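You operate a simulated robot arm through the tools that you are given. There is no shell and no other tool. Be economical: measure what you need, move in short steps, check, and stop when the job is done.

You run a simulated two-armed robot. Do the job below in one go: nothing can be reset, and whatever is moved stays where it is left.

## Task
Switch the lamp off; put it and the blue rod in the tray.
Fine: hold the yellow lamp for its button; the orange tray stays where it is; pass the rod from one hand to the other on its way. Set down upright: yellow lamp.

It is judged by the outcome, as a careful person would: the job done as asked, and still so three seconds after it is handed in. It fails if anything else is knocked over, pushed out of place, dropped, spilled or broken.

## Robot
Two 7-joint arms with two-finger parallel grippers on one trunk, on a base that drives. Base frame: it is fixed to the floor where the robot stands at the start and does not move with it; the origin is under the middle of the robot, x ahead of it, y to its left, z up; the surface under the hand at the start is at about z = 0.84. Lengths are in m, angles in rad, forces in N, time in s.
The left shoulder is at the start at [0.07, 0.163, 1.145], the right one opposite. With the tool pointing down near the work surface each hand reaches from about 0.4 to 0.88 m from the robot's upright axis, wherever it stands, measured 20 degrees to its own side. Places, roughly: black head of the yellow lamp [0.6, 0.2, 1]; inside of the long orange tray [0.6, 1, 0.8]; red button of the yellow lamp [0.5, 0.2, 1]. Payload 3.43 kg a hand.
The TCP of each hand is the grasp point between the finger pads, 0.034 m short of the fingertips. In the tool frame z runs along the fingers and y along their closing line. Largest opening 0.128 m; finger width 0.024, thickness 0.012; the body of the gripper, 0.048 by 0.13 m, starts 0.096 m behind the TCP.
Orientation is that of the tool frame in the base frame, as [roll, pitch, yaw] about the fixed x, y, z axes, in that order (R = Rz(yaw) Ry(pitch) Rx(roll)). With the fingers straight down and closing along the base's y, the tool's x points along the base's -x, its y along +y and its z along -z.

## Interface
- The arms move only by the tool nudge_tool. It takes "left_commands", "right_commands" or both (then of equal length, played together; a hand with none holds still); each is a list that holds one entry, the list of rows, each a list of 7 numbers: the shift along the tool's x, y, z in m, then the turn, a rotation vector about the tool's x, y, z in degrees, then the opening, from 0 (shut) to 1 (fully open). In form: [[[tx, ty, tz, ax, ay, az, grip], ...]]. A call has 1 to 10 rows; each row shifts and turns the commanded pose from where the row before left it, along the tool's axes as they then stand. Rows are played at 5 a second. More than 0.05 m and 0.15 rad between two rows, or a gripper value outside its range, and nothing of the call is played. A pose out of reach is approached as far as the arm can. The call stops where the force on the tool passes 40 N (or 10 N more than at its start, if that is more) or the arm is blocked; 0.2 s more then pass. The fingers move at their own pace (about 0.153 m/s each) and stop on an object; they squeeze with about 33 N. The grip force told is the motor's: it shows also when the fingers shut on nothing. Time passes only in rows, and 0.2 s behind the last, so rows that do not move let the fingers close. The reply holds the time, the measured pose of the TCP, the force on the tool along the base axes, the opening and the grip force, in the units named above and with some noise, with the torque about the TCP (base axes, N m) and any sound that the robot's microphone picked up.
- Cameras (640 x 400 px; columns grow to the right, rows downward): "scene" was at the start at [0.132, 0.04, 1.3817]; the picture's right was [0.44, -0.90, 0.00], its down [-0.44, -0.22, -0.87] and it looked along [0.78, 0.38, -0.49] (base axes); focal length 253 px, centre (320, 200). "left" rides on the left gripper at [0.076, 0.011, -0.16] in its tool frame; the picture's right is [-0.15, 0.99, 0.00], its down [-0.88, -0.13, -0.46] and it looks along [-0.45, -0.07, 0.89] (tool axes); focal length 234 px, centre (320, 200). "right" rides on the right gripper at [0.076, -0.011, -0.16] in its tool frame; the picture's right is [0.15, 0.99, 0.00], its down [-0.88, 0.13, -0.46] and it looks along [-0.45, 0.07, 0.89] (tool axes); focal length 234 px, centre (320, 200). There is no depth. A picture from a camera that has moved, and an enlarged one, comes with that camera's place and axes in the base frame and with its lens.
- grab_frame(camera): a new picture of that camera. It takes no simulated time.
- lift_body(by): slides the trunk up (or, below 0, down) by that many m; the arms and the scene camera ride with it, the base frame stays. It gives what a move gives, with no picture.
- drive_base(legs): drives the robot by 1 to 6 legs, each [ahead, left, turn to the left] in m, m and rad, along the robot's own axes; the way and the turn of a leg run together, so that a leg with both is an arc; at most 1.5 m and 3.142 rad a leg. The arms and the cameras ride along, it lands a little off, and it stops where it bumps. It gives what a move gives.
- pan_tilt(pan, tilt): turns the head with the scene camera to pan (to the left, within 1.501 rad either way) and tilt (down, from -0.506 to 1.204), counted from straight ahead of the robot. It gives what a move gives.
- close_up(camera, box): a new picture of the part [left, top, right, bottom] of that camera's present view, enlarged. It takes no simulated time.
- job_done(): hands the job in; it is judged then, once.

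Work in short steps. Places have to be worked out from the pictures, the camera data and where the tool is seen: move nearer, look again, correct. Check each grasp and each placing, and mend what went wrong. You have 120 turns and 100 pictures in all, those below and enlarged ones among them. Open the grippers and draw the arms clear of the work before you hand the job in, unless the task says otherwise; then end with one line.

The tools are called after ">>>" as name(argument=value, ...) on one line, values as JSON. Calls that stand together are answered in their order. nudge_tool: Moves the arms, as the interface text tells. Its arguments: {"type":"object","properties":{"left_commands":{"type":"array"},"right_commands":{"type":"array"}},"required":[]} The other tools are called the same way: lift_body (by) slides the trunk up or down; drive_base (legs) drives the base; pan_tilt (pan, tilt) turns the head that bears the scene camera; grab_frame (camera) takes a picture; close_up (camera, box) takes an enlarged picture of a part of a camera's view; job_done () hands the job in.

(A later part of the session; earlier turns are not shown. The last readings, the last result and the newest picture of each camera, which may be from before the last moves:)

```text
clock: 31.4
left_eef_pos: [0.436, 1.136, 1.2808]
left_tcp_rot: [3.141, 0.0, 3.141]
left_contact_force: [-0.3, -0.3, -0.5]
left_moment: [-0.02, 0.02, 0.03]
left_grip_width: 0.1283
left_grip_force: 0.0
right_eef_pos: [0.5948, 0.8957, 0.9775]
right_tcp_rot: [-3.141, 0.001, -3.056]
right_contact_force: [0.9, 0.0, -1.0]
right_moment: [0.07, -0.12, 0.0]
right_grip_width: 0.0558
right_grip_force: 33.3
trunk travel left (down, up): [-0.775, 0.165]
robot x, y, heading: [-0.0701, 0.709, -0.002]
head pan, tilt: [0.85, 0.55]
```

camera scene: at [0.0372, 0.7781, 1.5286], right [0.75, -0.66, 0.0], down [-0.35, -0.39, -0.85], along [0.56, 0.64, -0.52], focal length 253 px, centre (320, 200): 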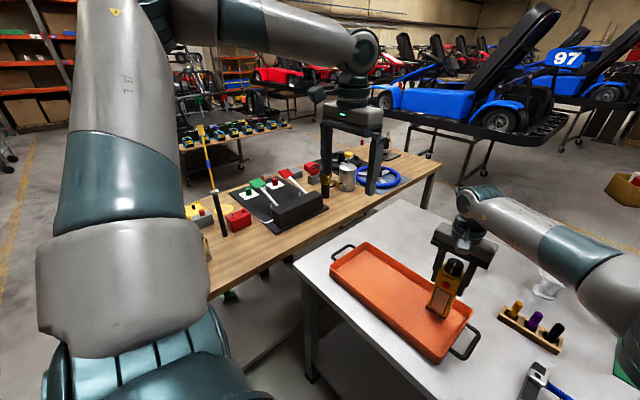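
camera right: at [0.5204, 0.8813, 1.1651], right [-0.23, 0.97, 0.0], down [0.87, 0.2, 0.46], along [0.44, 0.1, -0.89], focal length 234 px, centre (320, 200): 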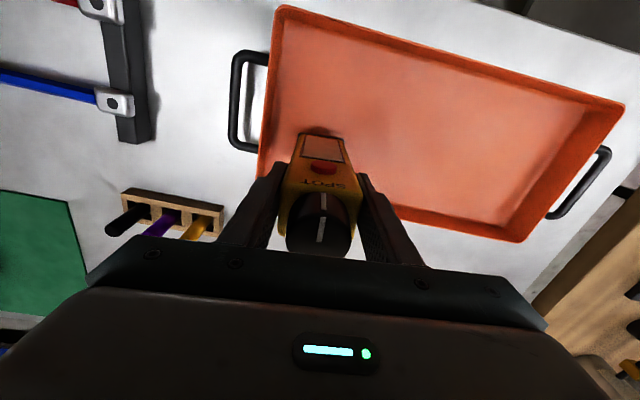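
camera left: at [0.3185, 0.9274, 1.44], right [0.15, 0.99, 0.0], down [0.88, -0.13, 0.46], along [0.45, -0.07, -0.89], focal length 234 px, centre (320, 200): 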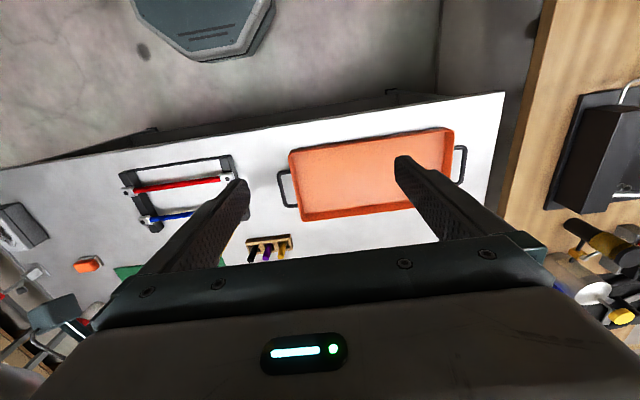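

Force has dropped to −1 N: touching. I press another mm and open slowly.

>>> nudge_tool(right_commands=[[[0, 0, 0.001, 0, 0, 0, 0], [0, 0, 0, 0, 0, 0, 0.46], [0, 0, 0, 0, 0, 0, 0.52], [0, 0, 0, 0, 0, 0, 0.65], [0, 0, 0, 0, 0, 0, 0.75], [0, 0, 0, 0, 0, 0, 0.75]]])

>>> grab_frame(camera="right")

>>> close_up(camera="scene", box=[380, 200, 520, 370])

```text
clock: 32.8
left_eef_pos: [0.4359, 1.1366, 1.2803]
left_tcp_rot: [3.14, 0.0, -3.141]
left_contact_force: [0.0, 0.8, 0.2]
left_moment: [-0.02, 0.0, -0.02]
left_grip_width: 0.1278
left_grip_force: 0.1
right_eef_pos: [0.5952, 0.8963, 0.9775]
right_tcp_rot: [-3.14, 0.002, -3.056]
right_contact_force: [0.3, 0.4, -0.4]
right_moment: [-0.02, 0.01, 0.01]
right_grip_width: 0.0962
right_grip_force: 0.1
trunk travel left (down, up): [-0.775, 0.165]
robot x, y, heading: [-0.0718, 0.7081, -0.005]
head pan, tilt: [0.85, 0.55]
```

```text
63 pictures are left
camera right: at [0.5207, 0.8806, 1.1377], right [-0.23, 0.97, 0.0], down [0.87, 0.2, 0.46], along [0.44, 0.1, -0.89], focal length 234 px, centre (320, 200)
```

right: 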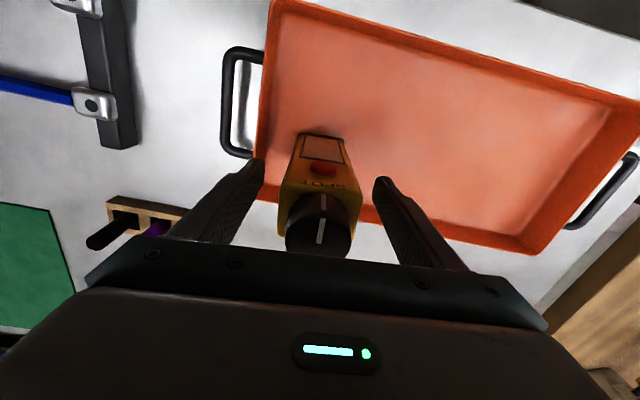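

```text
2.35 times, centred on (450, 285) of scene
camera zoom: at [0.0369, 0.7781, 1.5286], right [0.75, -0.66, 0.0], down [-0.35, -0.39, -0.85], along [0.56, 0.64, -0.52], focal length 595 px, centre (14, 0)
```

zoom: 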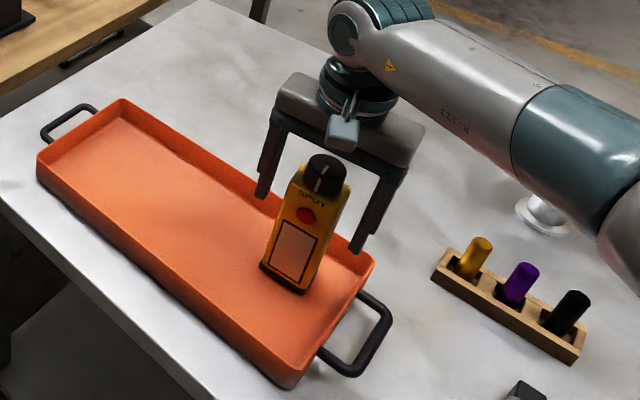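

Lamp stands upright, released. Right hand goes straight up.

>>> nudge_tool(right_commands=[[[0, 0, -0.03, 0, 0, 0, 0.75], [0, 0, -0.03, 0, 0, 0, 0.75], [0, 0, -0.04, 0, 0, 0, 0.75], [0, 0, -0.04, 0, 0, 0, 0.75], [0, 0, -0.03, 0, 0, 0, 0.75], [0, 0, 0, 0, 0, 0, 0.75]]])

>>> drive_base(legs=[[0, -0.15, 0]])

>>> grab_frame(camera="scene")

```text
clock: 34.2
left_eef_pos: [0.4364, 1.1359, 1.2812]
left_tcp_rot: [-3.14, -0.001, -3.141]
left_contact_force: [-0.3, -0.1, 0.0]
left_moment: [0.01, 0.01, -0.01]
left_grip_width: 0.1281
left_grip_force: 0.1
right_eef_pos: [0.5955, 0.8974, 1.1482]
right_tcp_rot: [-3.141, -0.003, -3.055]
right_contact_force: [0.3, -0.4, -0.1]
right_moment: [-0.01, -0.01, 0.0]
right_grip_width: 0.096
right_grip_force: 0.0
trunk travel left (down, up): [-0.775, 0.165]
robot x, y, heading: [-0.0719, 0.7152, -0.004]
head pan, tilt: [0.85, 0.55]
```

```text
clock: 35.6
left_eef_pos: [0.4353, 0.9895, 1.2802]
left_tcp_rot: [-3.14, -0.001, -3.14]
left_contact_force: [0.2, -0.1, -0.4]
left_moment: [-0.04, 0.01, -0.02]
left_grip_width: 0.1279
left_grip_force: 0.2
right_eef_pos: [0.5944, 0.7502, 1.1466]
right_tcp_rot: [-3.14, -0.001, -3.054]
right_contact_force: [0.2, 0.1, 0.1]
right_moment: [-0.03, 0.0, 0.03]
right_grip_width: 0.0961
right_grip_force: 0.1
trunk travel left (down, up): [-0.775, 0.165]
robot x, y, heading: [-0.0727, 0.5608, 0.001]
head pan, tilt: [0.85, 0.55]
```

```text
61 pictures are left
camera scene: at [0.0371, 0.6309, 1.5284], right [0.75, -0.66, 0.0], down [-0.34, -0.39, -0.85], along [0.56, 0.64, -0.52], focal length 253 px, centre (320, 200)
```

scene: 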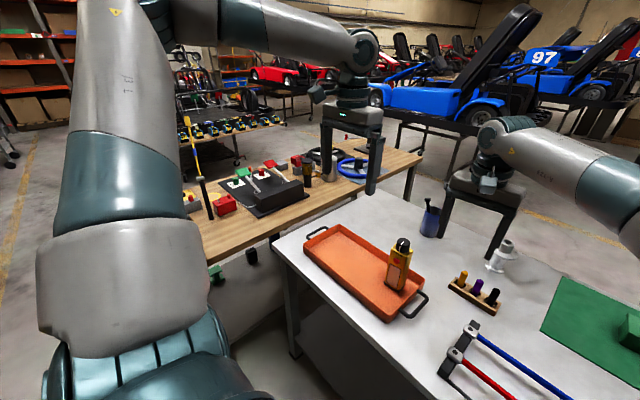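

Lamp stands dark and upright in the tray. Now rotate the right hand so its fingers close along x (tool x toward −y), and look straight down at the rack.

>>> nudge_tool(right_commands=[[[0, 0, -0.01, 0, 0, -8.5, 0.75], [0, 0, 0, 0, 0, -8.5, 0.75], [0, 0, 0, 0, 0, -8.5, 0.75], [0, 0, 0, 0, 0, -8.5, 0.75], [0, 0, 0, 0, 0, -8.5, 0.75], [0, 0, 0, 0, 0, -8.5, 0.75], [0, 0, 0, 0, 0, -8.5, 0.75], [0, 0, 0, 0, 0, -8.5, 0.75], [0, 0, 0, 0, 0, -8.5, 0.75], [0, 0, 0, 0, 0, -8.5, 0.75]]])

>>> pan_tilt(pan=0.0, tilt=0.75)

>>> grab_frame(camera="scene")

```text
clock: 37.8
left_eef_pos: [0.4357, 0.9884, 1.2804]
left_tcp_rot: [-3.139, 0.0, -3.139]
left_contact_force: [-0.1, 0.8, -0.1]
left_moment: [-0.03, 0.03, 0.04]
left_grip_width: 0.1277
left_grip_force: 0.1
right_eef_pos: [0.5793, 0.7291, 1.1319]
right_tcp_rot: [-3.141, -0.002, -2.166]
right_contact_force: [0.7, -0.3, -0.3]
right_moment: [-0.01, -0.01, -0.01]
right_grip_width: 0.0962
right_grip_force: 0.1
right hand out of reach, approached as far as the arm can: row 6, 7, 8, 9, 10
trunk travel left (down, up): [-0.775, 0.165]
robot x, y, heading: [-0.073, 0.5588, 0.004]
head pan, tilt: [0.85, 0.55]
```

```text
clock: 39.0
left_eef_pos: [0.4362, 0.9876, 1.2794]
left_tcp_rot: [3.141, 0.0, -3.14]
left_contact_force: [1.6, -0.2, 0.1]
left_moment: [-0.02, 0.0, -0.03]
left_grip_width: 0.128
left_grip_force: 0.1
right_eef_pos: [0.5786, 0.7266, 1.1332]
right_tcp_rot: [-3.141, -0.001, -2.166]
right_contact_force: [0.5, 0.2, 0.1]
right_moment: [-0.02, -0.01, 0.03]
right_grip_width: 0.0962
right_grip_force: 0.0
trunk travel left (down, up): [-0.775, 0.165]
robot x, y, heading: [-0.0742, 0.5572, 0.003]
head pan, tilt: [0.0, 0.75]
```

```text
60 pictures are left
camera scene: at [0.0606, 0.5611, 1.5112], right [0.0, -1.0, 0.0], down [-0.68, 0.0, -0.73], along [0.73, 0.0, -0.68], focal length 253 px, centre (320, 200)
```

scene: 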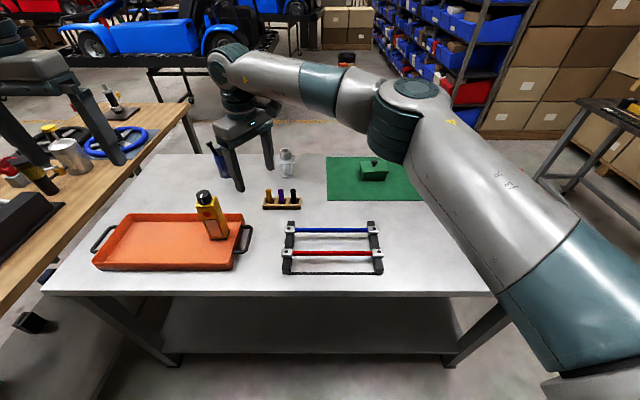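

The yaw stopped at reach limits across the body. I move the right hand toward its own side (−0.27 in y) and then continue turning.

>>> nudge_tool(right_commands=[[[0.0373, -0.0253, 0, 0, 0, 0, 0.75], [0.0373, -0.0253, 0, 0, 0, 0, 0.75], [0.0373, -0.0253, 0, 0, 0, 0, 0.75], [0.0373, -0.0253, 0, 0, 0, 0, 0.75], [0.0373, -0.0253, 0, 0, 0, 0, 0.75], [0.0373, -0.0253, 0, 0, 0, 0, 0.75], [0, 0, 0, 0, 0, 0, 0.75]]])

```text
clock: 40.6
left_eef_pos: [0.4358, 0.9885, 1.2818]
left_tcp_rot: [3.141, -0.001, -3.14]
left_contact_force: [-0.6, -0.5, -0.3]
left_moment: [-0.04, -0.02, -0.03]
left_grip_width: 0.1278
left_grip_force: 0.1
right_eef_pos: [0.5785, 0.4582, 1.1336]
right_tcp_rot: [3.141, -0.002, -2.165]
right_contact_force: [0.6, 0.2, -1.0]
right_moment: [-0.01, -0.01, 0.01]
right_grip_width: 0.0958
right_grip_force: 0.0
trunk travel left (down, up): [-0.775, 0.165]
robot x, y, heading: [-0.0716, 0.5614, 0.003]
head pan, tilt: [0.0, 0.75]
```

Now finish the yaw (34° more).

>>> nudge_tool(right_commands=[[[0, 0, 0, 0, 0, -8.5, 0.75], [0, 0, 0, 0, 0, -8.5, 0.75], [0, 0, 0, 0, 0, -8.5, 0.75], [0, 0, 0, 0, 0, -8.5, 0.75], [0, 0, 0, 0, 0, 0, 0.75]]])

>>> grab_frame(camera="right")

```text
clock: 41.8
left_eef_pos: [0.4351, 0.9875, 1.2801]
left_tcp_rot: [3.141, -0.001, -3.139]
left_contact_force: [-0.2, 0.2, -0.4]
left_moment: [-0.02, -0.02, -0.01]
left_grip_width: 0.1281
left_grip_force: 0.0
right_eef_pos: [0.58, 0.4574, 1.1335]
right_tcp_rot: [-3.141, -0.001, -2.167]
right_contact_force: [0.6, -0.3, -0.4]
right_moment: [-0.01, -0.02, -0.01]
right_grip_width: 0.0959
right_grip_force: 0.0
right hand out of reach, approached as far as the arm can: row 1, 2, 3, 4
trunk travel left (down, up): [-0.775, 0.165]
robot x, y, heading: [-0.0717, 0.5579, 0.002]
head pan, tilt: [0.0, 0.75]
```

```text
59 pictures are left
camera right: at [0.5464, 0.39, 1.2935], right [-0.9, 0.43, 0.0], down [0.39, 0.8, 0.46], along [0.2, 0.41, -0.89], focal length 234 px, centre (320, 200)
```

right: 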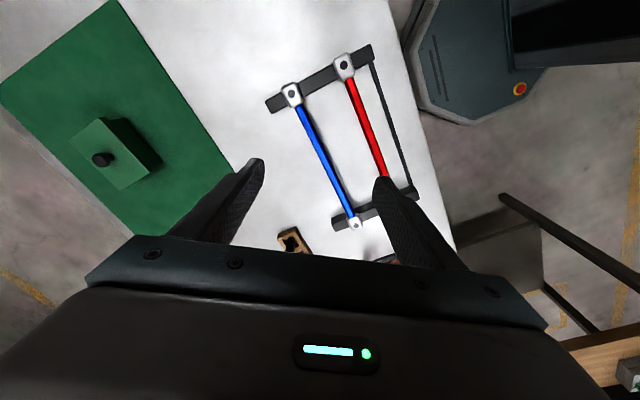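

The wrist limits yaw that way. I turn the other way (tool x toward +y) instead: 146° back, in two calls.

>>> nudge_tool(right_commands=[[[0, 0, 0, 0, 0, 8.5, 0.75], [0, 0, 0, 0, 0, 8.5, 0.75], [0, 0, 0, 0, 0, 8.5, 0.75], [0, 0, 0, 0, 0, 8.5, 0.75], [0, 0, 0, 0, 0, 8.5, 0.75], [0, 0, 0, 0, 0, 8.5, 0.75], [0, 0, 0, 0, 0, 8.5, 0.75], [0, 0, 0, 0, 0, 8.5, 0.75], [0, 0, 0, 0, 0, 8.5, 0.75], [0, 0, 0, 0, 0, 8.5, 0.75]]])

>>> nudge_tool(right_commands=[[[0, 0, 0, 0, 0, 8.5, 0.75], [0, 0, 0, 0, 0, 8.5, 0.75], [0, 0, 0, 0, 0, 8.5, 0.75], [0, 0, 0, 0, 0, 8.5, 0.75], [0, 0, 0, 0, 0, 8.5, 0.75], [0, 0, 0, 0, 0, 8.5, 0.75], [0, 0, 0, 0, 0, 8.5, 0.75], [0, 0, 0, 0, 0, 0, 0.75]]])

```text
clock: 44.0
left_eef_pos: [0.4362, 0.9862, 1.2801]
left_tcp_rot: [-3.141, -0.001, -3.14]
left_contact_force: [-0.2, 0.6, 0.0]
left_moment: [0.02, 0.0, 0.02]
left_grip_width: 0.1279
left_grip_force: 0.0
right_eef_pos: [0.5791, 0.4566, 1.1316]
right_tcp_rot: [-3.14, 0.001, 2.631]
right_contact_force: [0.3, 0.8, 0.4]
right_moment: [0.01, -0.02, -0.03]
right_grip_width: 0.0962
right_grip_force: 0.0
trunk travel left (down, up): [-0.775, 0.165]
robot x, y, heading: [-0.0709, 0.5638, -0.002]
head pan, tilt: [0.0, 0.75]
```

```text
clock: 45.8
left_eef_pos: [0.4361, 0.9875, 1.2806]
left_tcp_rot: [-3.14, 0.0, -3.14]
left_contact_force: [0.7, 0.3, 0.0]
left_moment: [-0.02, -0.01, -0.01]
left_grip_width: 0.128
left_grip_force: 0.0
right_eef_pos: [0.578, 0.457, 1.1331]
right_tcp_rot: [3.141, -0.001, 1.594]
right_contact_force: [0.3, 0.1, 0.1]
right_moment: [0.02, -0.01, 0.03]
right_grip_width: 0.0961
right_grip_force: 0.1
trunk travel left (down, up): [-0.775, 0.165]
robot x, y, heading: [-0.0729, 0.5604, 0.0]
head pan, tilt: [0.0, 0.75]
```

Right hand is now at yaw ≈ 90°, fingers closing along x. I tilt its wrist 24° outward (−y) for later handover clearance, adjusting yaw slightly, and look.

>>> nudge_tool(right_commands=[[[0, 0, 0, 0, 0, 1.3, 0.75], [0, 0, 0, 0, 8, 0, 0.75], [0, 0, 0, 0, 8, 0, 0.75], [0, 0, 0, 0, 8, 0, 0.75], [0, 0, 0, 0, 0, 0, 0.75]]])

>>> grab_frame(camera="right")

>>> grab_frame(camera="scene")

```text
clock: 47.0
left_eef_pos: [0.4349, 0.9869, 1.2806]
left_tcp_rot: [-3.141, 0.0, -3.139]
left_contact_force: [-0.7, -1.1, -0.6]
left_moment: [0.0, -0.02, -0.01]
left_grip_width: 0.1282
left_grip_force: 0.1
right_eef_pos: [0.5788, 0.4569, 1.1323]
right_tcp_rot: [3.141, -0.419, 1.573]
right_contact_force: [0.9, 0.3, 0.6]
right_moment: [-0.01, -0.01, -0.04]
right_grip_width: 0.096
right_grip_force: 0.1
trunk travel left (down, up): [-0.775, 0.165]
robot x, y, heading: [-0.0736, 0.557, 0.004]
head pan, tilt: [0.0, 0.75]
```

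```text
58 pictures are left
camera right: at [0.5683, 0.4623, 1.3095], right [0.99, 0.13, 0.06], down [0.13, -0.99, 0.06], along [0.07, -0.05, -1.0], focal length 234 px, centre (320, 200)
```

right: 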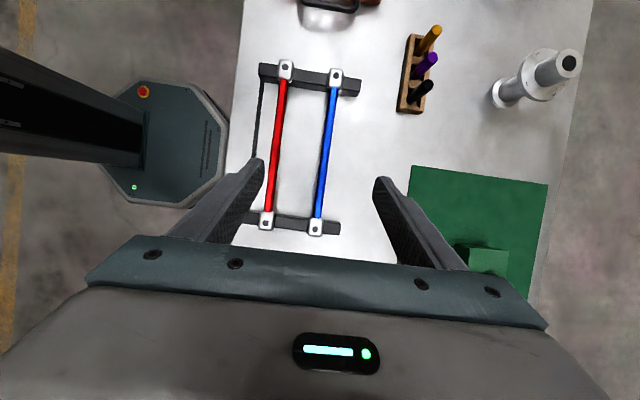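

```text
57 pictures are left
camera scene: at [0.0605, 0.5611, 1.5112], right [0.0, -1.0, 0.0], down [-0.68, 0.0, -0.73], along [0.73, 0.0, -0.68], focal length 253 px, centre (320, 200)
```

scene: 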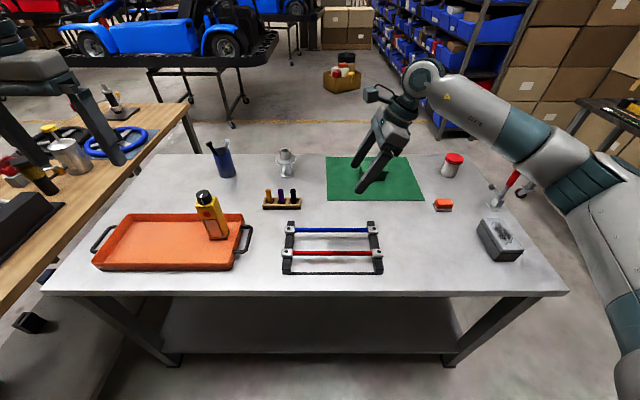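

Blue rod at x≈0.595, y 0.39–0.656. Right hand descends to about 6 cm above the rod at y≈0.465.

>>> nudge_tool(right_commands=[[[-0.013, 0.0032, 0.034, 0, 0, 0, 0.75], [-0.013, 0.0032, 0.034, 0, 0, 0, 0.75], [-0.013, 0.0032, 0.034, 0, 0, 0, 0.75], [-0.013, 0.0032, 0.034, 0, 0, 0, 0.75], [-0.013, 0.0032, 0.034, 0, 0, 0, 0.75], [0, 0, 0, 0, 0, 0, 0.75]]])

>>> grab_frame(camera="right")

>>> close_up(camera="scene", box=[260, 150, 420, 290])

```text
clock: 48.4
left_eef_pos: [0.4347, 0.9872, 1.2822]
left_tcp_rot: [3.142, -0.001, -3.139]
left_contact_force: [-0.1, 0.0, 0.4]
left_moment: [0.02, 0.02, 0.01]
left_grip_width: 0.128
left_grip_force: 0.1
right_eef_pos: [0.595, 0.4644, 0.952]
right_tcp_rot: [3.141, -0.419, 1.573]
right_contact_force: [0.2, -0.3, -1.0]
right_moment: [-0.01, 0.01, -0.01]
right_grip_width: 0.0959
right_grip_force: 0.1
trunk travel left (down, up): [-0.775, 0.165]
robot x, y, heading: [-0.0722, 0.5604, 0.003]
head pan, tilt: [0.0, 0.75]
```

```text
56 pictures are left
camera right: at [0.5847, 0.4691, 1.1285], right [0.99, 0.13, 0.06], down [0.13, -0.99, 0.06], along [0.07, -0.05, -1.0], focal length 234 px, centre (320, 200)
```

right: 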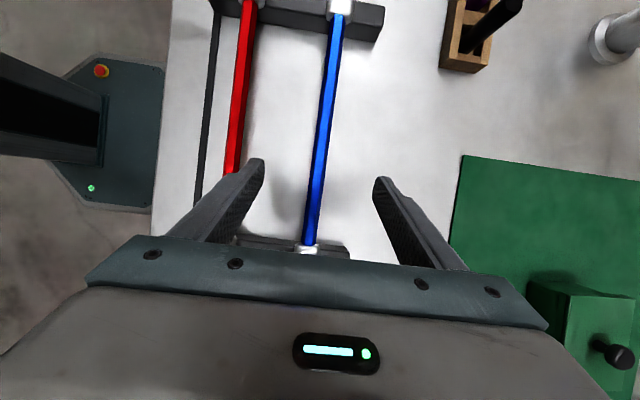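

```text
2.86 times, centred on (340, 220) of scene
camera zoom: at [0.0601, 0.5608, 1.5113], right [0.0, -1.0, 0.0], down [-0.68, 0.0, -0.73], along [0.73, 0.0, -0.68], focal length 722 px, centre (263, 143)
```

zoom: 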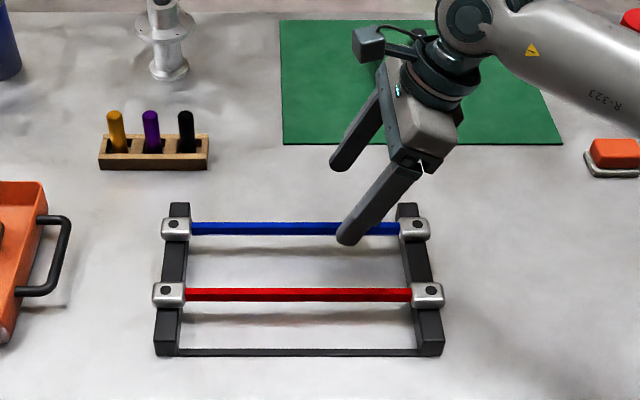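

Centred on the rod in x. Descend to TCP z≈0.893 (fingertips ≈0.86).

>>> nudge_tool(right_commands=[[[-0.0075, 0, 0.022, 0, 0, 0, 0.75], [-0.0075, 0, 0.022, 0, 0, 0, 0.75], [-0.0035, 0, 0.0123, 0, 0, 0, 0.75], [0, 0, 0, 0, 0, 0, 0.75]]])

>>> close_up(camera="scene", box=[270, 180, 400, 280])

>>> grab_frame(camera="right")

```text
clock: 49.4
left_eef_pos: [0.4362, 0.9864, 1.2816]
left_tcp_rot: [-3.141, 0.001, -3.139]
left_contact_force: [1.7, 0.2, -0.6]
left_moment: [0.04, 0.01, 0.05]
left_grip_width: 0.1282
left_grip_force: 0.0
right_eef_pos: [0.5956, 0.4717, 0.8923]
right_tcp_rot: [3.141, -0.419, 1.572]
right_contact_force: [-0.4, -0.2, 0.4]
right_moment: [0.0, 0.01, 0.01]
right_grip_width: 0.0961
right_grip_force: 0.0
trunk travel left (down, up): [-0.775, 0.165]
robot x, y, heading: [-0.0727, 0.563, -0.0]
head pan, tilt: [0.0, 0.75]
```

```text
4.00 times, centred on (335, 230) of scene
camera zoom: at [0.0606, 0.5607, 1.5112], right [0.0, -1.0, 0.0], down [-0.68, 0.0, -0.73], along [0.73, 0.0, -0.68], focal length 1012 px, centre (260, 80)
```

zoom: 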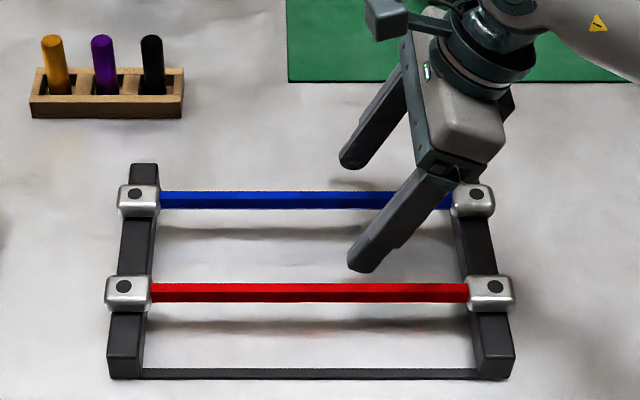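

```text
53 pictures are left
camera right: at [0.5842, 0.4773, 1.0692], right [0.99, 0.13, 0.06], down [0.13, -0.99, 0.06], along [0.07, -0.05, -1.0], focal length 234 px, centre (320, 200)
```

right: 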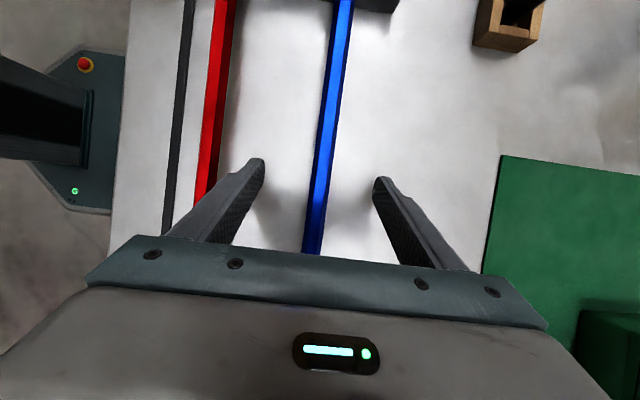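

Fingers straddle the rod; close.

>>> nudge_tool(right_commands=[[[0, 0, 0, 0, 0, 0, 0.4], [0, 0, 0, 0, 0, 0, 0.2], [0, 0, 0, 0, 0, 0, 0.05], [0, 0, 0, 0, 0, 0, 0], [0, 0, 0, 0, 0, 0, 0]]])

>>> close_up(camera="scene", box=[270, 180, 400, 280])

```text
clock: 50.6
left_eef_pos: [0.435, 0.9871, 1.2805]
left_tcp_rot: [-3.141, 0.0, -3.141]
left_contact_force: [0.7, 0.0, -0.1]
left_moment: [0.0, -0.01, 0.01]
left_grip_width: 0.1282
left_grip_force: 0.0
right_eef_pos: [0.5945, 0.4718, 0.8926]
right_tcp_rot: [3.14, -0.419, 1.571]
right_contact_force: [-0.4, 0.7, 1.1]
right_moment: [0.16, 0.02, 0.03]
right_grip_width: 0.0133
right_grip_force: 32.8
trunk travel left (down, up): [-0.775, 0.165]
robot x, y, heading: [-0.0731, 0.5629, 0.003]
head pan, tilt: [0.0, 0.75]
```

```text
4.00 times, centred on (335, 230) of scene
camera zoom: at [0.0606, 0.5607, 1.5112], right [0.0, -1.0, 0.0], down [-0.68, 0.0, -0.73], along [0.73, 0.0, -0.68], focal length 1012 px, centre (260, 80)
```

zoom: 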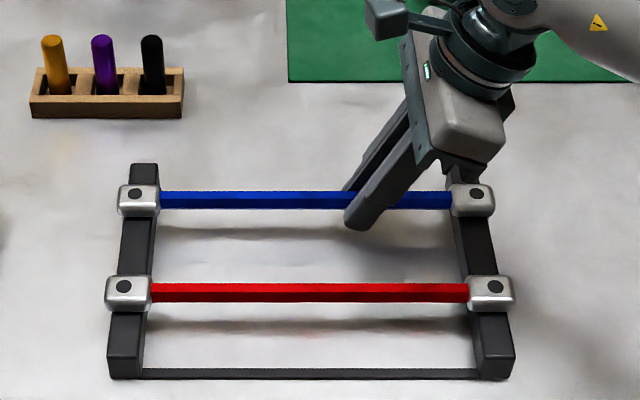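

Rod gripped (13 mm). I try a small 9 mm lift, watching force.

>>> nudge_tool(right_commands=[[[0.0012, 0, -0.0027, 0, 0, 0, 0], [0.0012, 0, -0.0027, 0, 0, 0, 0], [0.0012, 0, -0.0027, 0, 0, 0, 0], [0, 0, 0, 0, 0, 0, 0]]])

>>> close_up(camera="scene", box=[270, 180, 400, 280])

```text
clock: 51.6
left_eef_pos: [0.4352, 0.9876, 1.2806]
left_tcp_rot: [3.142, 0.0, -3.139]
left_contact_force: [-0.7, 0.2, 0.4]
left_moment: [0.03, -0.02, -0.02]
left_grip_width: 0.128
left_grip_force: 0.1
right_eef_pos: [0.5955, 0.4705, 0.8983]
right_tcp_rot: [-3.141, -0.42, 1.568]
right_contact_force: [0.2, -0.1, -1.0]
right_moment: [-0.11, -0.01, 0.04]
right_grip_width: 0.0131
right_grip_force: 32.9
trunk travel left (down, up): [-0.775, 0.165]
robot x, y, heading: [-0.0697, 0.5599, 0.0]
head pan, tilt: [0.0, 0.75]
```

```text
4.00 times, centred on (335, 230) of scene
camera zoom: at [0.0608, 0.5606, 1.5112], right [0.0, -1.0, 0.0], down [-0.68, 0.0, -0.73], along [0.73, 0.0, -0.68], focal length 1012 px, centre (260, 80)
```

zoom: 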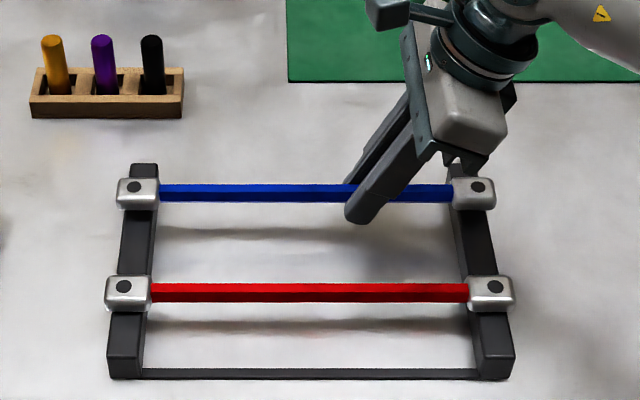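

The rod with its end blocks lifts freely, level. Raise it 0.18 m.

>>> nudge_tool(right_commands=[[[0.0147, 0, -0.033, 0, 0, 0, 0], [0.0147, 0, -0.033, 0, 0, 0, 0], [0.0147, 0, -0.033, 0, 0, 0, 0], [0.0147, 0, -0.033, 0, 0, 0, 0], [0.0147, 0, -0.033, 0, 0, 0, 0], [0, 0, 0, 0, 0, 0, 0]]])

>>> nudge_tool(left_commands=[[[0, 0, 0, 0, 0, -8.5, 0.75], [0, 0, 0, 0, 0, -8.5, 0.75], [0, 0, 0, 0, 0, -8.5, 0.75], [0, 0, 0, 0, 0, -8.5, 0.75], [0, 0, 0, 0, 0, -8.5, 0.75], [0, 0, 0, 0, 0, -8.5, 0.75], [0, 0, 0, 0, 0, -8.5, 0.75], [0, 0, 0, 0, 0, -8.5, 0.75], [0, 0, 0, 0, 0, -8.5, 0.75], [0, 0, 0, 0, 0, -8.5, 0.75]]])

>>> grab_frame(camera="scene")

```text
clock: 53.0
left_eef_pos: [0.4355, 0.9873, 1.2808]
left_tcp_rot: [-3.141, 0.0, -3.14]
left_contact_force: [0.2, 0.1, 0.2]
left_moment: [-0.02, 0.01, 0.0]
left_grip_width: 0.128
left_grip_force: 0.1
right_eef_pos: [0.5941, 0.4728, 1.0809]
right_tcp_rot: [-3.141, -0.418, 1.571]
right_contact_force: [-0.2, 0.2, 0.7]
right_moment: [0.03, -0.01, 0.0]
right_grip_width: 0.0
right_grip_force: 33.3
trunk travel left (down, up): [-0.775, 0.165]
robot x, y, heading: [-0.0737, 0.564, -0.001]
head pan, tilt: [0.0, 0.75]
```

```text
clock: 55.2
left_eef_pos: [0.4347, 0.9872, 1.2801]
left_tcp_rot: [-3.141, 0.001, -1.652]
left_contact_force: [0.4, 0.9, 0.4]
left_moment: [-0.04, 0.01, 0.02]
left_grip_width: 0.0961
left_grip_force: 0.1
right_eef_pos: [0.594, 0.4725, 1.0817]
right_tcp_rot: [-3.141, -0.42, 1.57]
right_contact_force: [1.0, 0.5, 0.4]
right_moment: [0.03, 0.01, -0.03]
right_grip_width: 0.0
right_grip_force: 33.1
trunk travel left (down, up): [-0.775, 0.165]
robot x, y, heading: [-0.072, 0.5616, -0.001]
head pan, tilt: [0.0, 0.75]
```

```text
50 pictures are left
camera scene: at [0.0605, 0.5604, 1.5112], right [0.0, -1.0, 0.0], down [-0.68, 0.0, -0.73], along [0.73, 0.0, -0.68], focal length 253 px, centre (320, 200)
```

scene: 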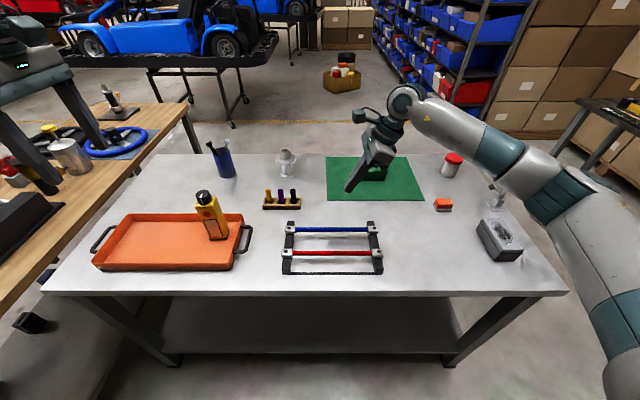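

The right fingers ended closed on nothing: the rod slipped out. I look where it is.

>>> close_up(camera="scene", box=[270, 200, 400, 280])

>>> grab_frame(camera="right")

```text
4.92 times, centred on (335, 240) of scene
camera zoom: at [0.0605, 0.5604, 1.5112], right [0.0, -1.0, 0.0], down [-0.68, 0.0, -0.73], along [0.73, 0.0, -0.68], focal length 1245 px, centre (246, 3)
```

zoom: 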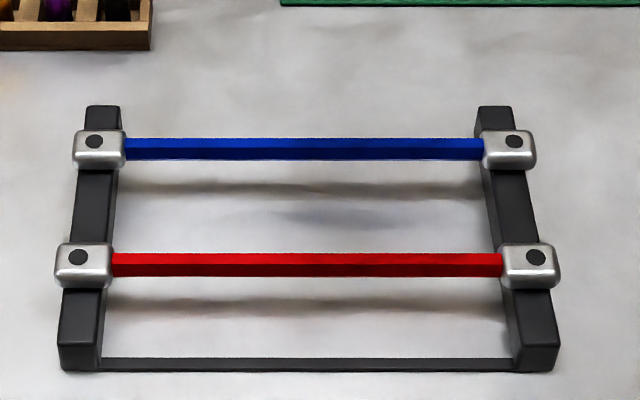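

```text
48 pictures are left
camera right: at [0.5824, 0.4782, 1.2585], right [0.99, 0.13, 0.06], down [0.13, -0.99, 0.06], along [0.07, -0.05, -1.0], focal length 234 px, centre (320, 200)
```

right: 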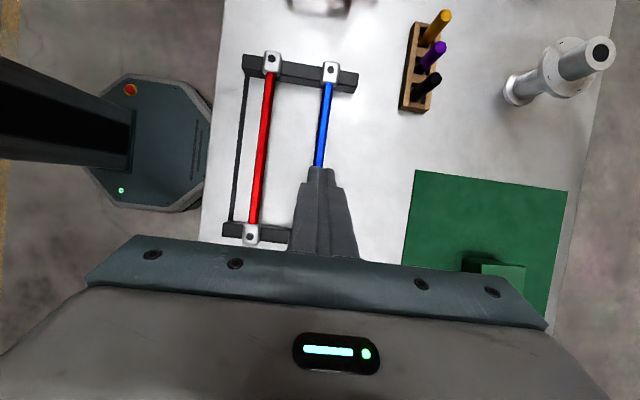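

The rod dropped back seated in its place on the rack; I gripped only with the fingertips. I reopen and go deeper, nearer its middle (y≈0.50, TCP z≈0.882).

>>> nudge_tool(right_commands=[[[0, 0, 0, 0, 0, 0, 0.5], [-0.0112, 0, 0.0387, 0, 0, 0, 0.5], [-0.0112, 0, 0.0387, 0, 0, 0, 0.5], [-0.0112, 0, 0.0387, 0, 0, 0, 0.5], [-0.0112, 0, 0.0387, 0, 0, 0, 0.5], [-0.0056, 0, 0.0194, 0, 0, 0, 0.5], [-0.0056, 0, 0.0194, 0, 0, 0, 0.5], [0, 0, 0, 0, 0, 0, 0.5]]])

>>> close_up(camera="scene", box=[270, 180, 400, 280])

```text
clock: 57.0
left_eef_pos: [0.4349, 0.9873, 1.2816]
left_tcp_rot: [3.142, 0.0, -1.656]
left_contact_force: [-0.1, 0.0, -1.1]
left_moment: [0.0, 0.0, 0.0]
left_grip_width: 0.0961
left_grip_force: 0.0
right_eef_pos: [0.5947, 0.5003, 0.8834]
right_tcp_rot: [-3.141, -0.419, 1.573]
right_contact_force: [0.6, 0.1, -0.6]
right_moment: [-0.01, 0.02, -0.01]
right_grip_width: 0.0639
right_grip_force: 0.2
trunk travel left (down, up): [-0.775, 0.165]
robot x, y, heading: [-0.0776, 0.5571, 0.004]
head pan, tilt: [0.0, 0.75]
```

```text
4.00 times, centred on (335, 230) of scene
camera zoom: at [0.0606, 0.5606, 1.5112], right [0.0, -1.0, 0.0], down [-0.68, 0.0, -0.73], along [0.73, 0.0, -0.68], focal length 1012 px, centre (260, 80)
```

zoom: 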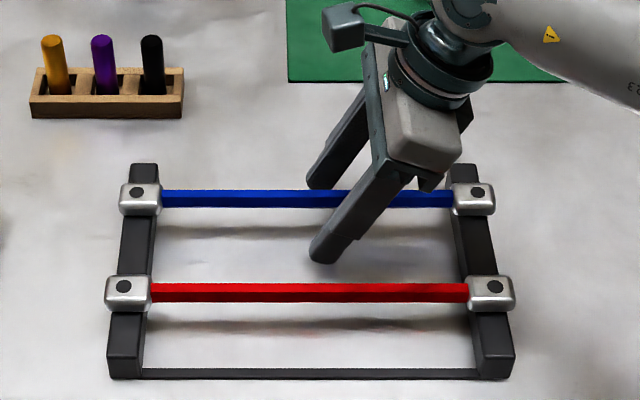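

Close at this depth and lift 6 mm slowly.

>>> nudge_tool(right_commands=[[[0, 0, 0, 0, 0, 0, 0.2], [0, 0, 0, 0, 0, 0, 0.05], [0, 0, 0, 0, 0, 0, 0], [0, 0, 0, 0, 0, 0, 0], [0.0012, 0, -0.0027, 0, 0, 0, 0], [0.0012, 0, -0.0027, 0, 0, 0, 0], [0, 0, 0, 0, 0, 0, 0]]])

>>> close_up(camera="scene", box=[270, 180, 400, 280])

```text
clock: 58.6
left_eef_pos: [0.4351, 0.9876, 1.2796]
left_tcp_rot: [-3.141, 0.001, -1.657]
left_contact_force: [0.0, -0.3, -0.1]
left_moment: [0.0, 0.04, -0.03]
left_grip_width: 0.096
left_grip_force: 0.1
right_eef_pos: [0.594, 0.4994, 0.8883]
right_tcp_rot: [3.14, -0.418, 1.57]
right_contact_force: [-0.8, -0.6, -2.1]
right_moment: [-0.02, 0.02, 0.0]
right_grip_width: 0.013
right_grip_force: 32.9
trunk travel left (down, up): [-0.775, 0.165]
robot x, y, heading: [-0.0762, 0.5596, 0.008]
head pan, tilt: [0.0, 0.75]
```

```text
4.00 times, centred on (335, 230) of scene
camera zoom: at [0.0609, 0.5607, 1.5112], right [0.0, -1.0, 0.0], down [-0.68, 0.0, -0.73], along [0.73, 0.0, -0.68], focal length 1012 px, centre (260, 80)
```

zoom: 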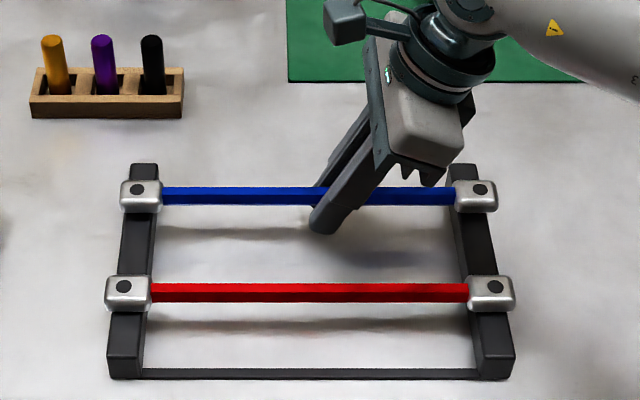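

Rising with the hand. Continue slowly, 12 mm more.

>>> nudge_tool(right_commands=[[[0.0012, 0, -0.0027, 0, 0, 0, 0], [0.0012, 0, -0.0027, 0, 0, 0, 0], [0.0012, 0, -0.0027, 0, 0, 0, 0], [0.0012, 0, -0.0027, 0, 0, 0, 0], [0, 0, 0, 0, 0, 0, 0]]])

>>> close_up(camera="scene", box=[270, 180, 400, 280])

```text
clock: 59.8
left_eef_pos: [0.4357, 0.9873, 1.2811]
left_tcp_rot: [-3.142, -0.001, -1.656]
left_contact_force: [0.0, 0.5, -0.2]
left_moment: [0.01, -0.03, 0.0]
left_grip_width: 0.096
left_grip_force: 0.0
right_eef_pos: [0.5951, 0.4996, 0.9016]
right_tcp_rot: [-3.141, -0.417, 1.572]
right_contact_force: [-0.2, -0.1, -1.7]
right_moment: [-0.04, -0.01, 0.0]
right_grip_width: 0.0132
right_grip_force: 33.0
trunk travel left (down, up): [-0.775, 0.165]
robot x, y, heading: [-0.0765, 0.5607, 0.003]
head pan, tilt: [0.0, 0.75]
```

```text
4.00 times, centred on (335, 230) of scene
camera zoom: at [0.0609, 0.5607, 1.5112], right [0.0, -1.0, 0.0], down [-0.68, 0.0, -0.73], along [0.73, 0.0, -0.68], focal length 1012 px, centre (260, 80)
```

zoom: 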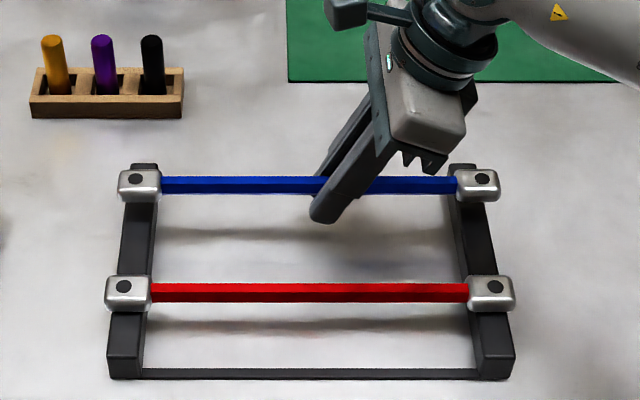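

Rod is off the rails, level, weight ≈1.8 N. Lift further at moderate speed.

>>> nudge_tool(right_commands=[[[0.0041, 0, -0.0091, 0, 0, 0, 0], [0.0041, 0, -0.0091, 0, 0, 0, 0], [0.0041, 0, -0.0091, 0, 0, 0, 0], [0.0041, 0, -0.0091, 0, 0, 0, 0], [0.0041, 0, -0.0091, 0, 0, 0, 0], [0.0061, 0, -0.0137, 0, 0, 0, 0], [0.0061, 0, -0.0137, 0, 0, 0, 0], [0.0061, 0, -0.0137, 0, 0, 0, 0], [0.0061, 0, -0.0137, 0, 0, 0, 0], [0, 0, 0, 0, 0, 0, 0]]])

>>> grab_frame(camera="scene")

```text
clock: 62.0
left_eef_pos: [0.4359, 0.9873, 1.281]
left_tcp_rot: [3.141, 0.0, -1.658]
left_contact_force: [0.4, -0.9, 0.0]
left_moment: [-0.01, -0.02, 0.05]
left_grip_width: 0.0961
left_grip_force: 0.1
right_eef_pos: [0.5954, 0.4993, 1.0085]
right_tcp_rot: [3.141, -0.419, 1.571]
right_contact_force: [0.3, -0.1, -1.8]
right_moment: [-0.01, -0.01, 0.01]
right_grip_width: 0.0133
right_grip_force: 33.3
trunk travel left (down, up): [-0.775, 0.165]
robot x, y, heading: [-0.0689, 0.5613, -0.001]
head pan, tilt: [0.0, 0.75]
```

```text
44 pictures are left
camera scene: at [0.061, 0.5606, 1.5112], right [0.0, -1.0, 0.0], down [-0.68, 0.0, -0.73], along [0.73, 0.0, -0.68], focal length 253 px, centre (320, 200)
```

scene: 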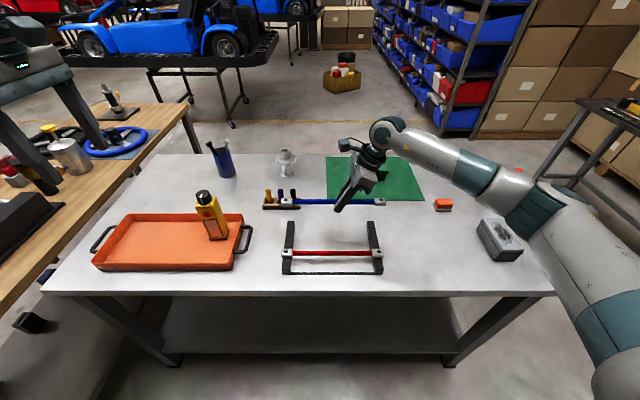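

Rod held level at z≈1.0. Now the left hand: align yaw to −90° and tilt its wrist 32° toward +y.

>>> nudge_tool(left_commands=[[[0, 0, 0, 0, 0, -4.9, 0.75], [0, 0, 0, 0, 8, 0, 0.75], [0, 0, 0, 0, 8, 0, 0.75], [0, 0, 0, 0, 8, 0, 0.75], [0, 0, 0, 0, 8, 0, 0.75], [0, 0, 0, 0, 0, 0, 0.75]]])

```text
clock: 63.4
left_eef_pos: [0.4358, 0.9872, 1.2818]
left_tcp_rot: [3.141, -0.559, -1.57]
left_contact_force: [-0.8, 0.0, -0.2]
left_moment: [0.0, -0.02, 0.0]
left_grip_width: 0.0961
left_grip_force: 0.0
right_eef_pos: [0.5946, 0.4997, 1.0101]
right_tcp_rot: [-3.14, -0.421, 1.572]
right_contact_force: [0.0, -0.1, -2.0]
right_moment: [-0.04, 0.03, -0.01]
right_grip_width: 0.0131
right_grip_force: 33.4
trunk travel left (down, up): [-0.775, 0.165]
robot x, y, heading: [-0.0713, 0.5629, -0.004]
head pan, tilt: [0.0, 0.75]
```

As planned (pitch −0.559). Move the left hand to a pre-grasp point about 12 cm back along its approach.

>>> nudge_tool(left_commands=[[[0.0204, -0.016, 0.0335, 0, 0, 0, 0.75], [0.0204, -0.016, 0.0335, 0, 0, 0, 0.75], [0.0204, -0.016, 0.0335, 0, 0, 0, 0.75], [0.0204, -0.016, 0.0335, 0, 0, 0, 0.75], [0.0204, -0.016, 0.0335, 0, 0, 0, 0.75], [0.0204, -0.016, 0.0335, 0, 0, 0, 0.75], [0.0204, -0.016, 0.0335, 0, 0, 0, 0.75], [0.0204, -0.016, 0.0335, 0, 0, 0, 0.75], [0.0204, -0.016, 0.0335, 0, 0, 0, 0.75], [0.0204, -0.016, 0.0335, 0, 0, 0, 0.75]]])

>>> grab_frame(camera="scene")

>>> grab_frame(camera="left")

```text
clock: 65.6
left_eef_pos: [0.5708, 0.6602, 1.1205]
left_tcp_rot: [-3.14, -0.559, -1.571]
left_contact_force: [-0.6, -0.3, 0.3]
left_moment: [0.0, -0.04, 0.02]
left_grip_width: 0.0961
left_grip_force: 0.0
left hand out of reach, approached as far as the arm can: row 10
right_eef_pos: [0.5944, 0.4996, 1.0108]
right_tcp_rot: [3.141, -0.42, 1.574]
right_contact_force: [-0.5, -0.9, -1.7]
right_moment: [-0.07, -0.04, 0.01]
right_grip_width: 0.0131
right_grip_force: 33.2
trunk travel left (down, up): [-0.775, 0.165]
robot x, y, heading: [-0.0732, 0.5568, -0.001]
head pan, tilt: [0.0, 0.75]
```

```text
43 pictures are left
camera scene: at [0.0596, 0.5607, 1.5114], right [0.0, -1.0, 0.0], down [-0.68, 0.0, -0.73], along [0.73, 0.0, -0.68], focal length 253 px, centre (320, 200)
```

scene: 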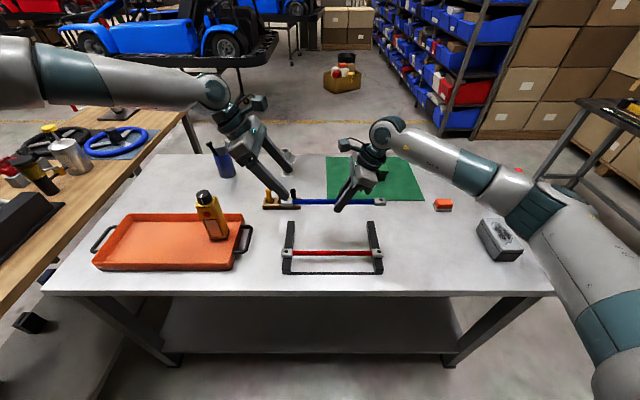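

```text
42 pictures are left
camera left: at [0.5592, 0.6801, 1.2947], right [-0.99, 0.12, -0.08], down [0.13, 0.99, -0.08], along [0.07, -0.09, -0.99], focal length 234 px, centre (320, 200)
```

left: 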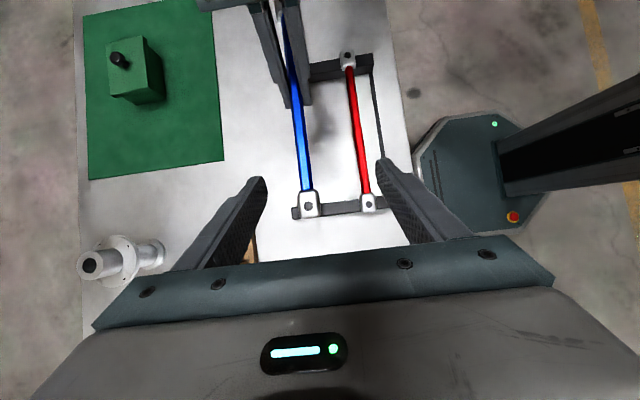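

Left hits its reach near x 0.57. I bring the rod 6 cm nearer with the right hand, slowly, so the handover is in easy reach.

>>> nudge_tool(right_commands=[[[0, -0.012, 0, 0, 0, 0, 0], [0, -0.012, 0, 0, 0, 0, 0], [0, -0.012, 0, 0, 0, 0, 0], [0, -0.012, 0, 0, 0, 0, 0], [0, -0.012, 0, 0, 0, 0, 0], [0, -0.012, 0, 0, 0, 0, 0], [0, 0, 0, 0, 0, 0, 0]]], left_commands=[[[0, 0.008, 0, 0, 0, 0, 0.75], [0, 0.008, 0, 0, 0, 0, 0.75], [0, 0.008, 0, 0, 0, 0, 0.75], [0, 0.008, 0, 0, 0, 0, 0.75], [0, 0.008, 0, 0, 0, 0, 0.75], [0, 0.008, 0, 0, 0, 0, 0.75], [0, 0, 0, 0, 0, 0, 0.75]]])

>>> grab_frame(camera="left")

```text
clock: 67.2
left_eef_pos: [0.5224, 0.6622, 1.1167]
left_tcp_rot: [3.139, -0.559, -1.569]
left_contact_force: [0.8, 0.6, 0.5]
left_moment: [0.02, -0.01, 0.0]
left_grip_width: 0.0959
left_grip_force: 0.1
right_eef_pos: [0.5234, 0.4997, 1.009]
right_tcp_rot: [-3.139, -0.418, 1.57]
right_contact_force: [-0.2, 1.0, -1.9]
right_moment: [0.0, 0.02, 0.01]
right_grip_width: 0.0133
right_grip_force: 33.2
trunk travel left (down, up): [-0.775, 0.165]
robot x, y, heading: [-0.0743, 0.5608, -0.001]
head pan, tilt: [0.0, 0.75]
```

```text
41 pictures are left
camera left: at [0.5118, 0.6816, 1.2924], right [-0.99, 0.12, -0.08], down [0.13, 0.99, -0.08], along [0.07, -0.09, -0.99], focal length 234 px, centre (320, 200)
```

left: 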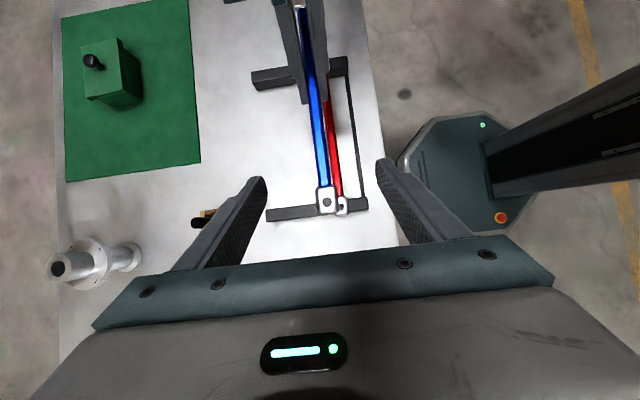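

Aligned in x with the rod. Advance the left hand along its approach to the rod at y≈0.572.

>>> nudge_tool(left_commands=[[[0.0033, 0, 0.0287, 0, 0, 0, 0.75], [0.0033, 0, 0.0287, 0, 0, 0, 0.75], [0.0033, 0, 0.0287, 0, 0, 0, 0.75], [0.0033, 0, 0.0287, 0, 0, 0, 0.75], [0, 0, 0, 0, 0, 0, 0.75]]])

>>> close_up(camera="scene", box=[200, 100, 440, 260])

>>> grab_frame(camera="left")

```text
clock: 68.4
left_eef_pos: [0.4944, 0.6353, 1.057]
left_tcp_rot: [-3.141, -0.559, -1.569]
left_contact_force: [-0.6, -0.7, -0.7]
left_moment: [0.02, 0.01, -0.01]
left_grip_width: 0.0961
left_grip_force: 0.0
left hand out of reach, approached as far as the arm can: row 2, 3, 4
right_eef_pos: [0.5239, 0.4996, 1.0095]
right_tcp_rot: [3.141, -0.419, 1.571]
right_contact_force: [-0.6, 0.0, -3.0]
right_moment: [-0.04, -0.01, 0.0]
right_grip_width: 0.0131
right_grip_force: 32.8
trunk travel left (down, up): [-0.775, 0.165]
robot x, y, heading: [-0.0737, 0.5592, 0.003]
head pan, tilt: [0.0, 0.75]
```

```text
2.50 times, centred on (320, 180) of scene
camera zoom: at [0.0606, 0.5608, 1.5112], right [0.0, -1.0, 0.0], down [-0.68, 0.0, -0.73], along [0.73, 0.0, -0.68], focal length 632 px, centre (320, 250)
```

zoom: 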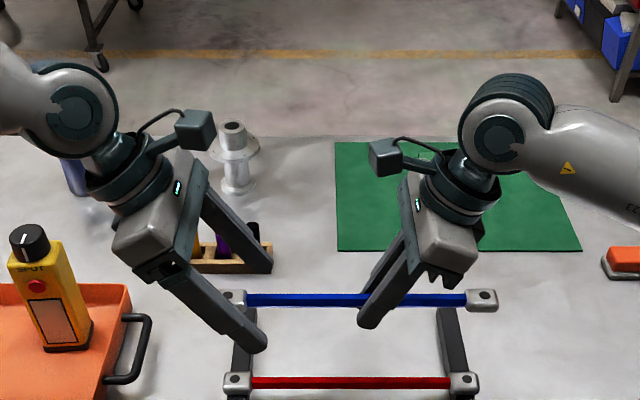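

```text
39 pictures are left
camera left: at [0.4818, 0.6558, 1.2311], right [-0.99, 0.12, -0.08], down [0.13, 0.99, -0.08], along [0.07, -0.09, -0.99], focal length 234 px, centre (320, 200)
```

left: 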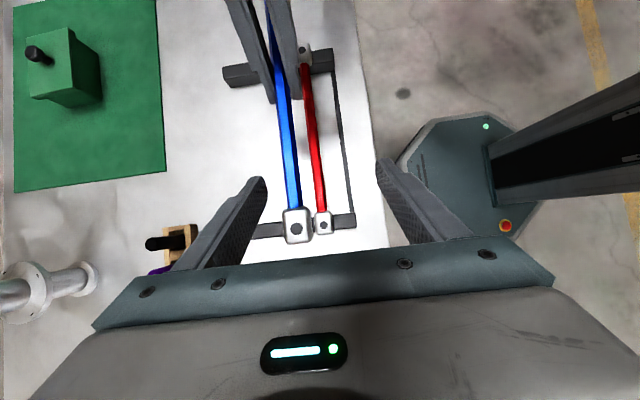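

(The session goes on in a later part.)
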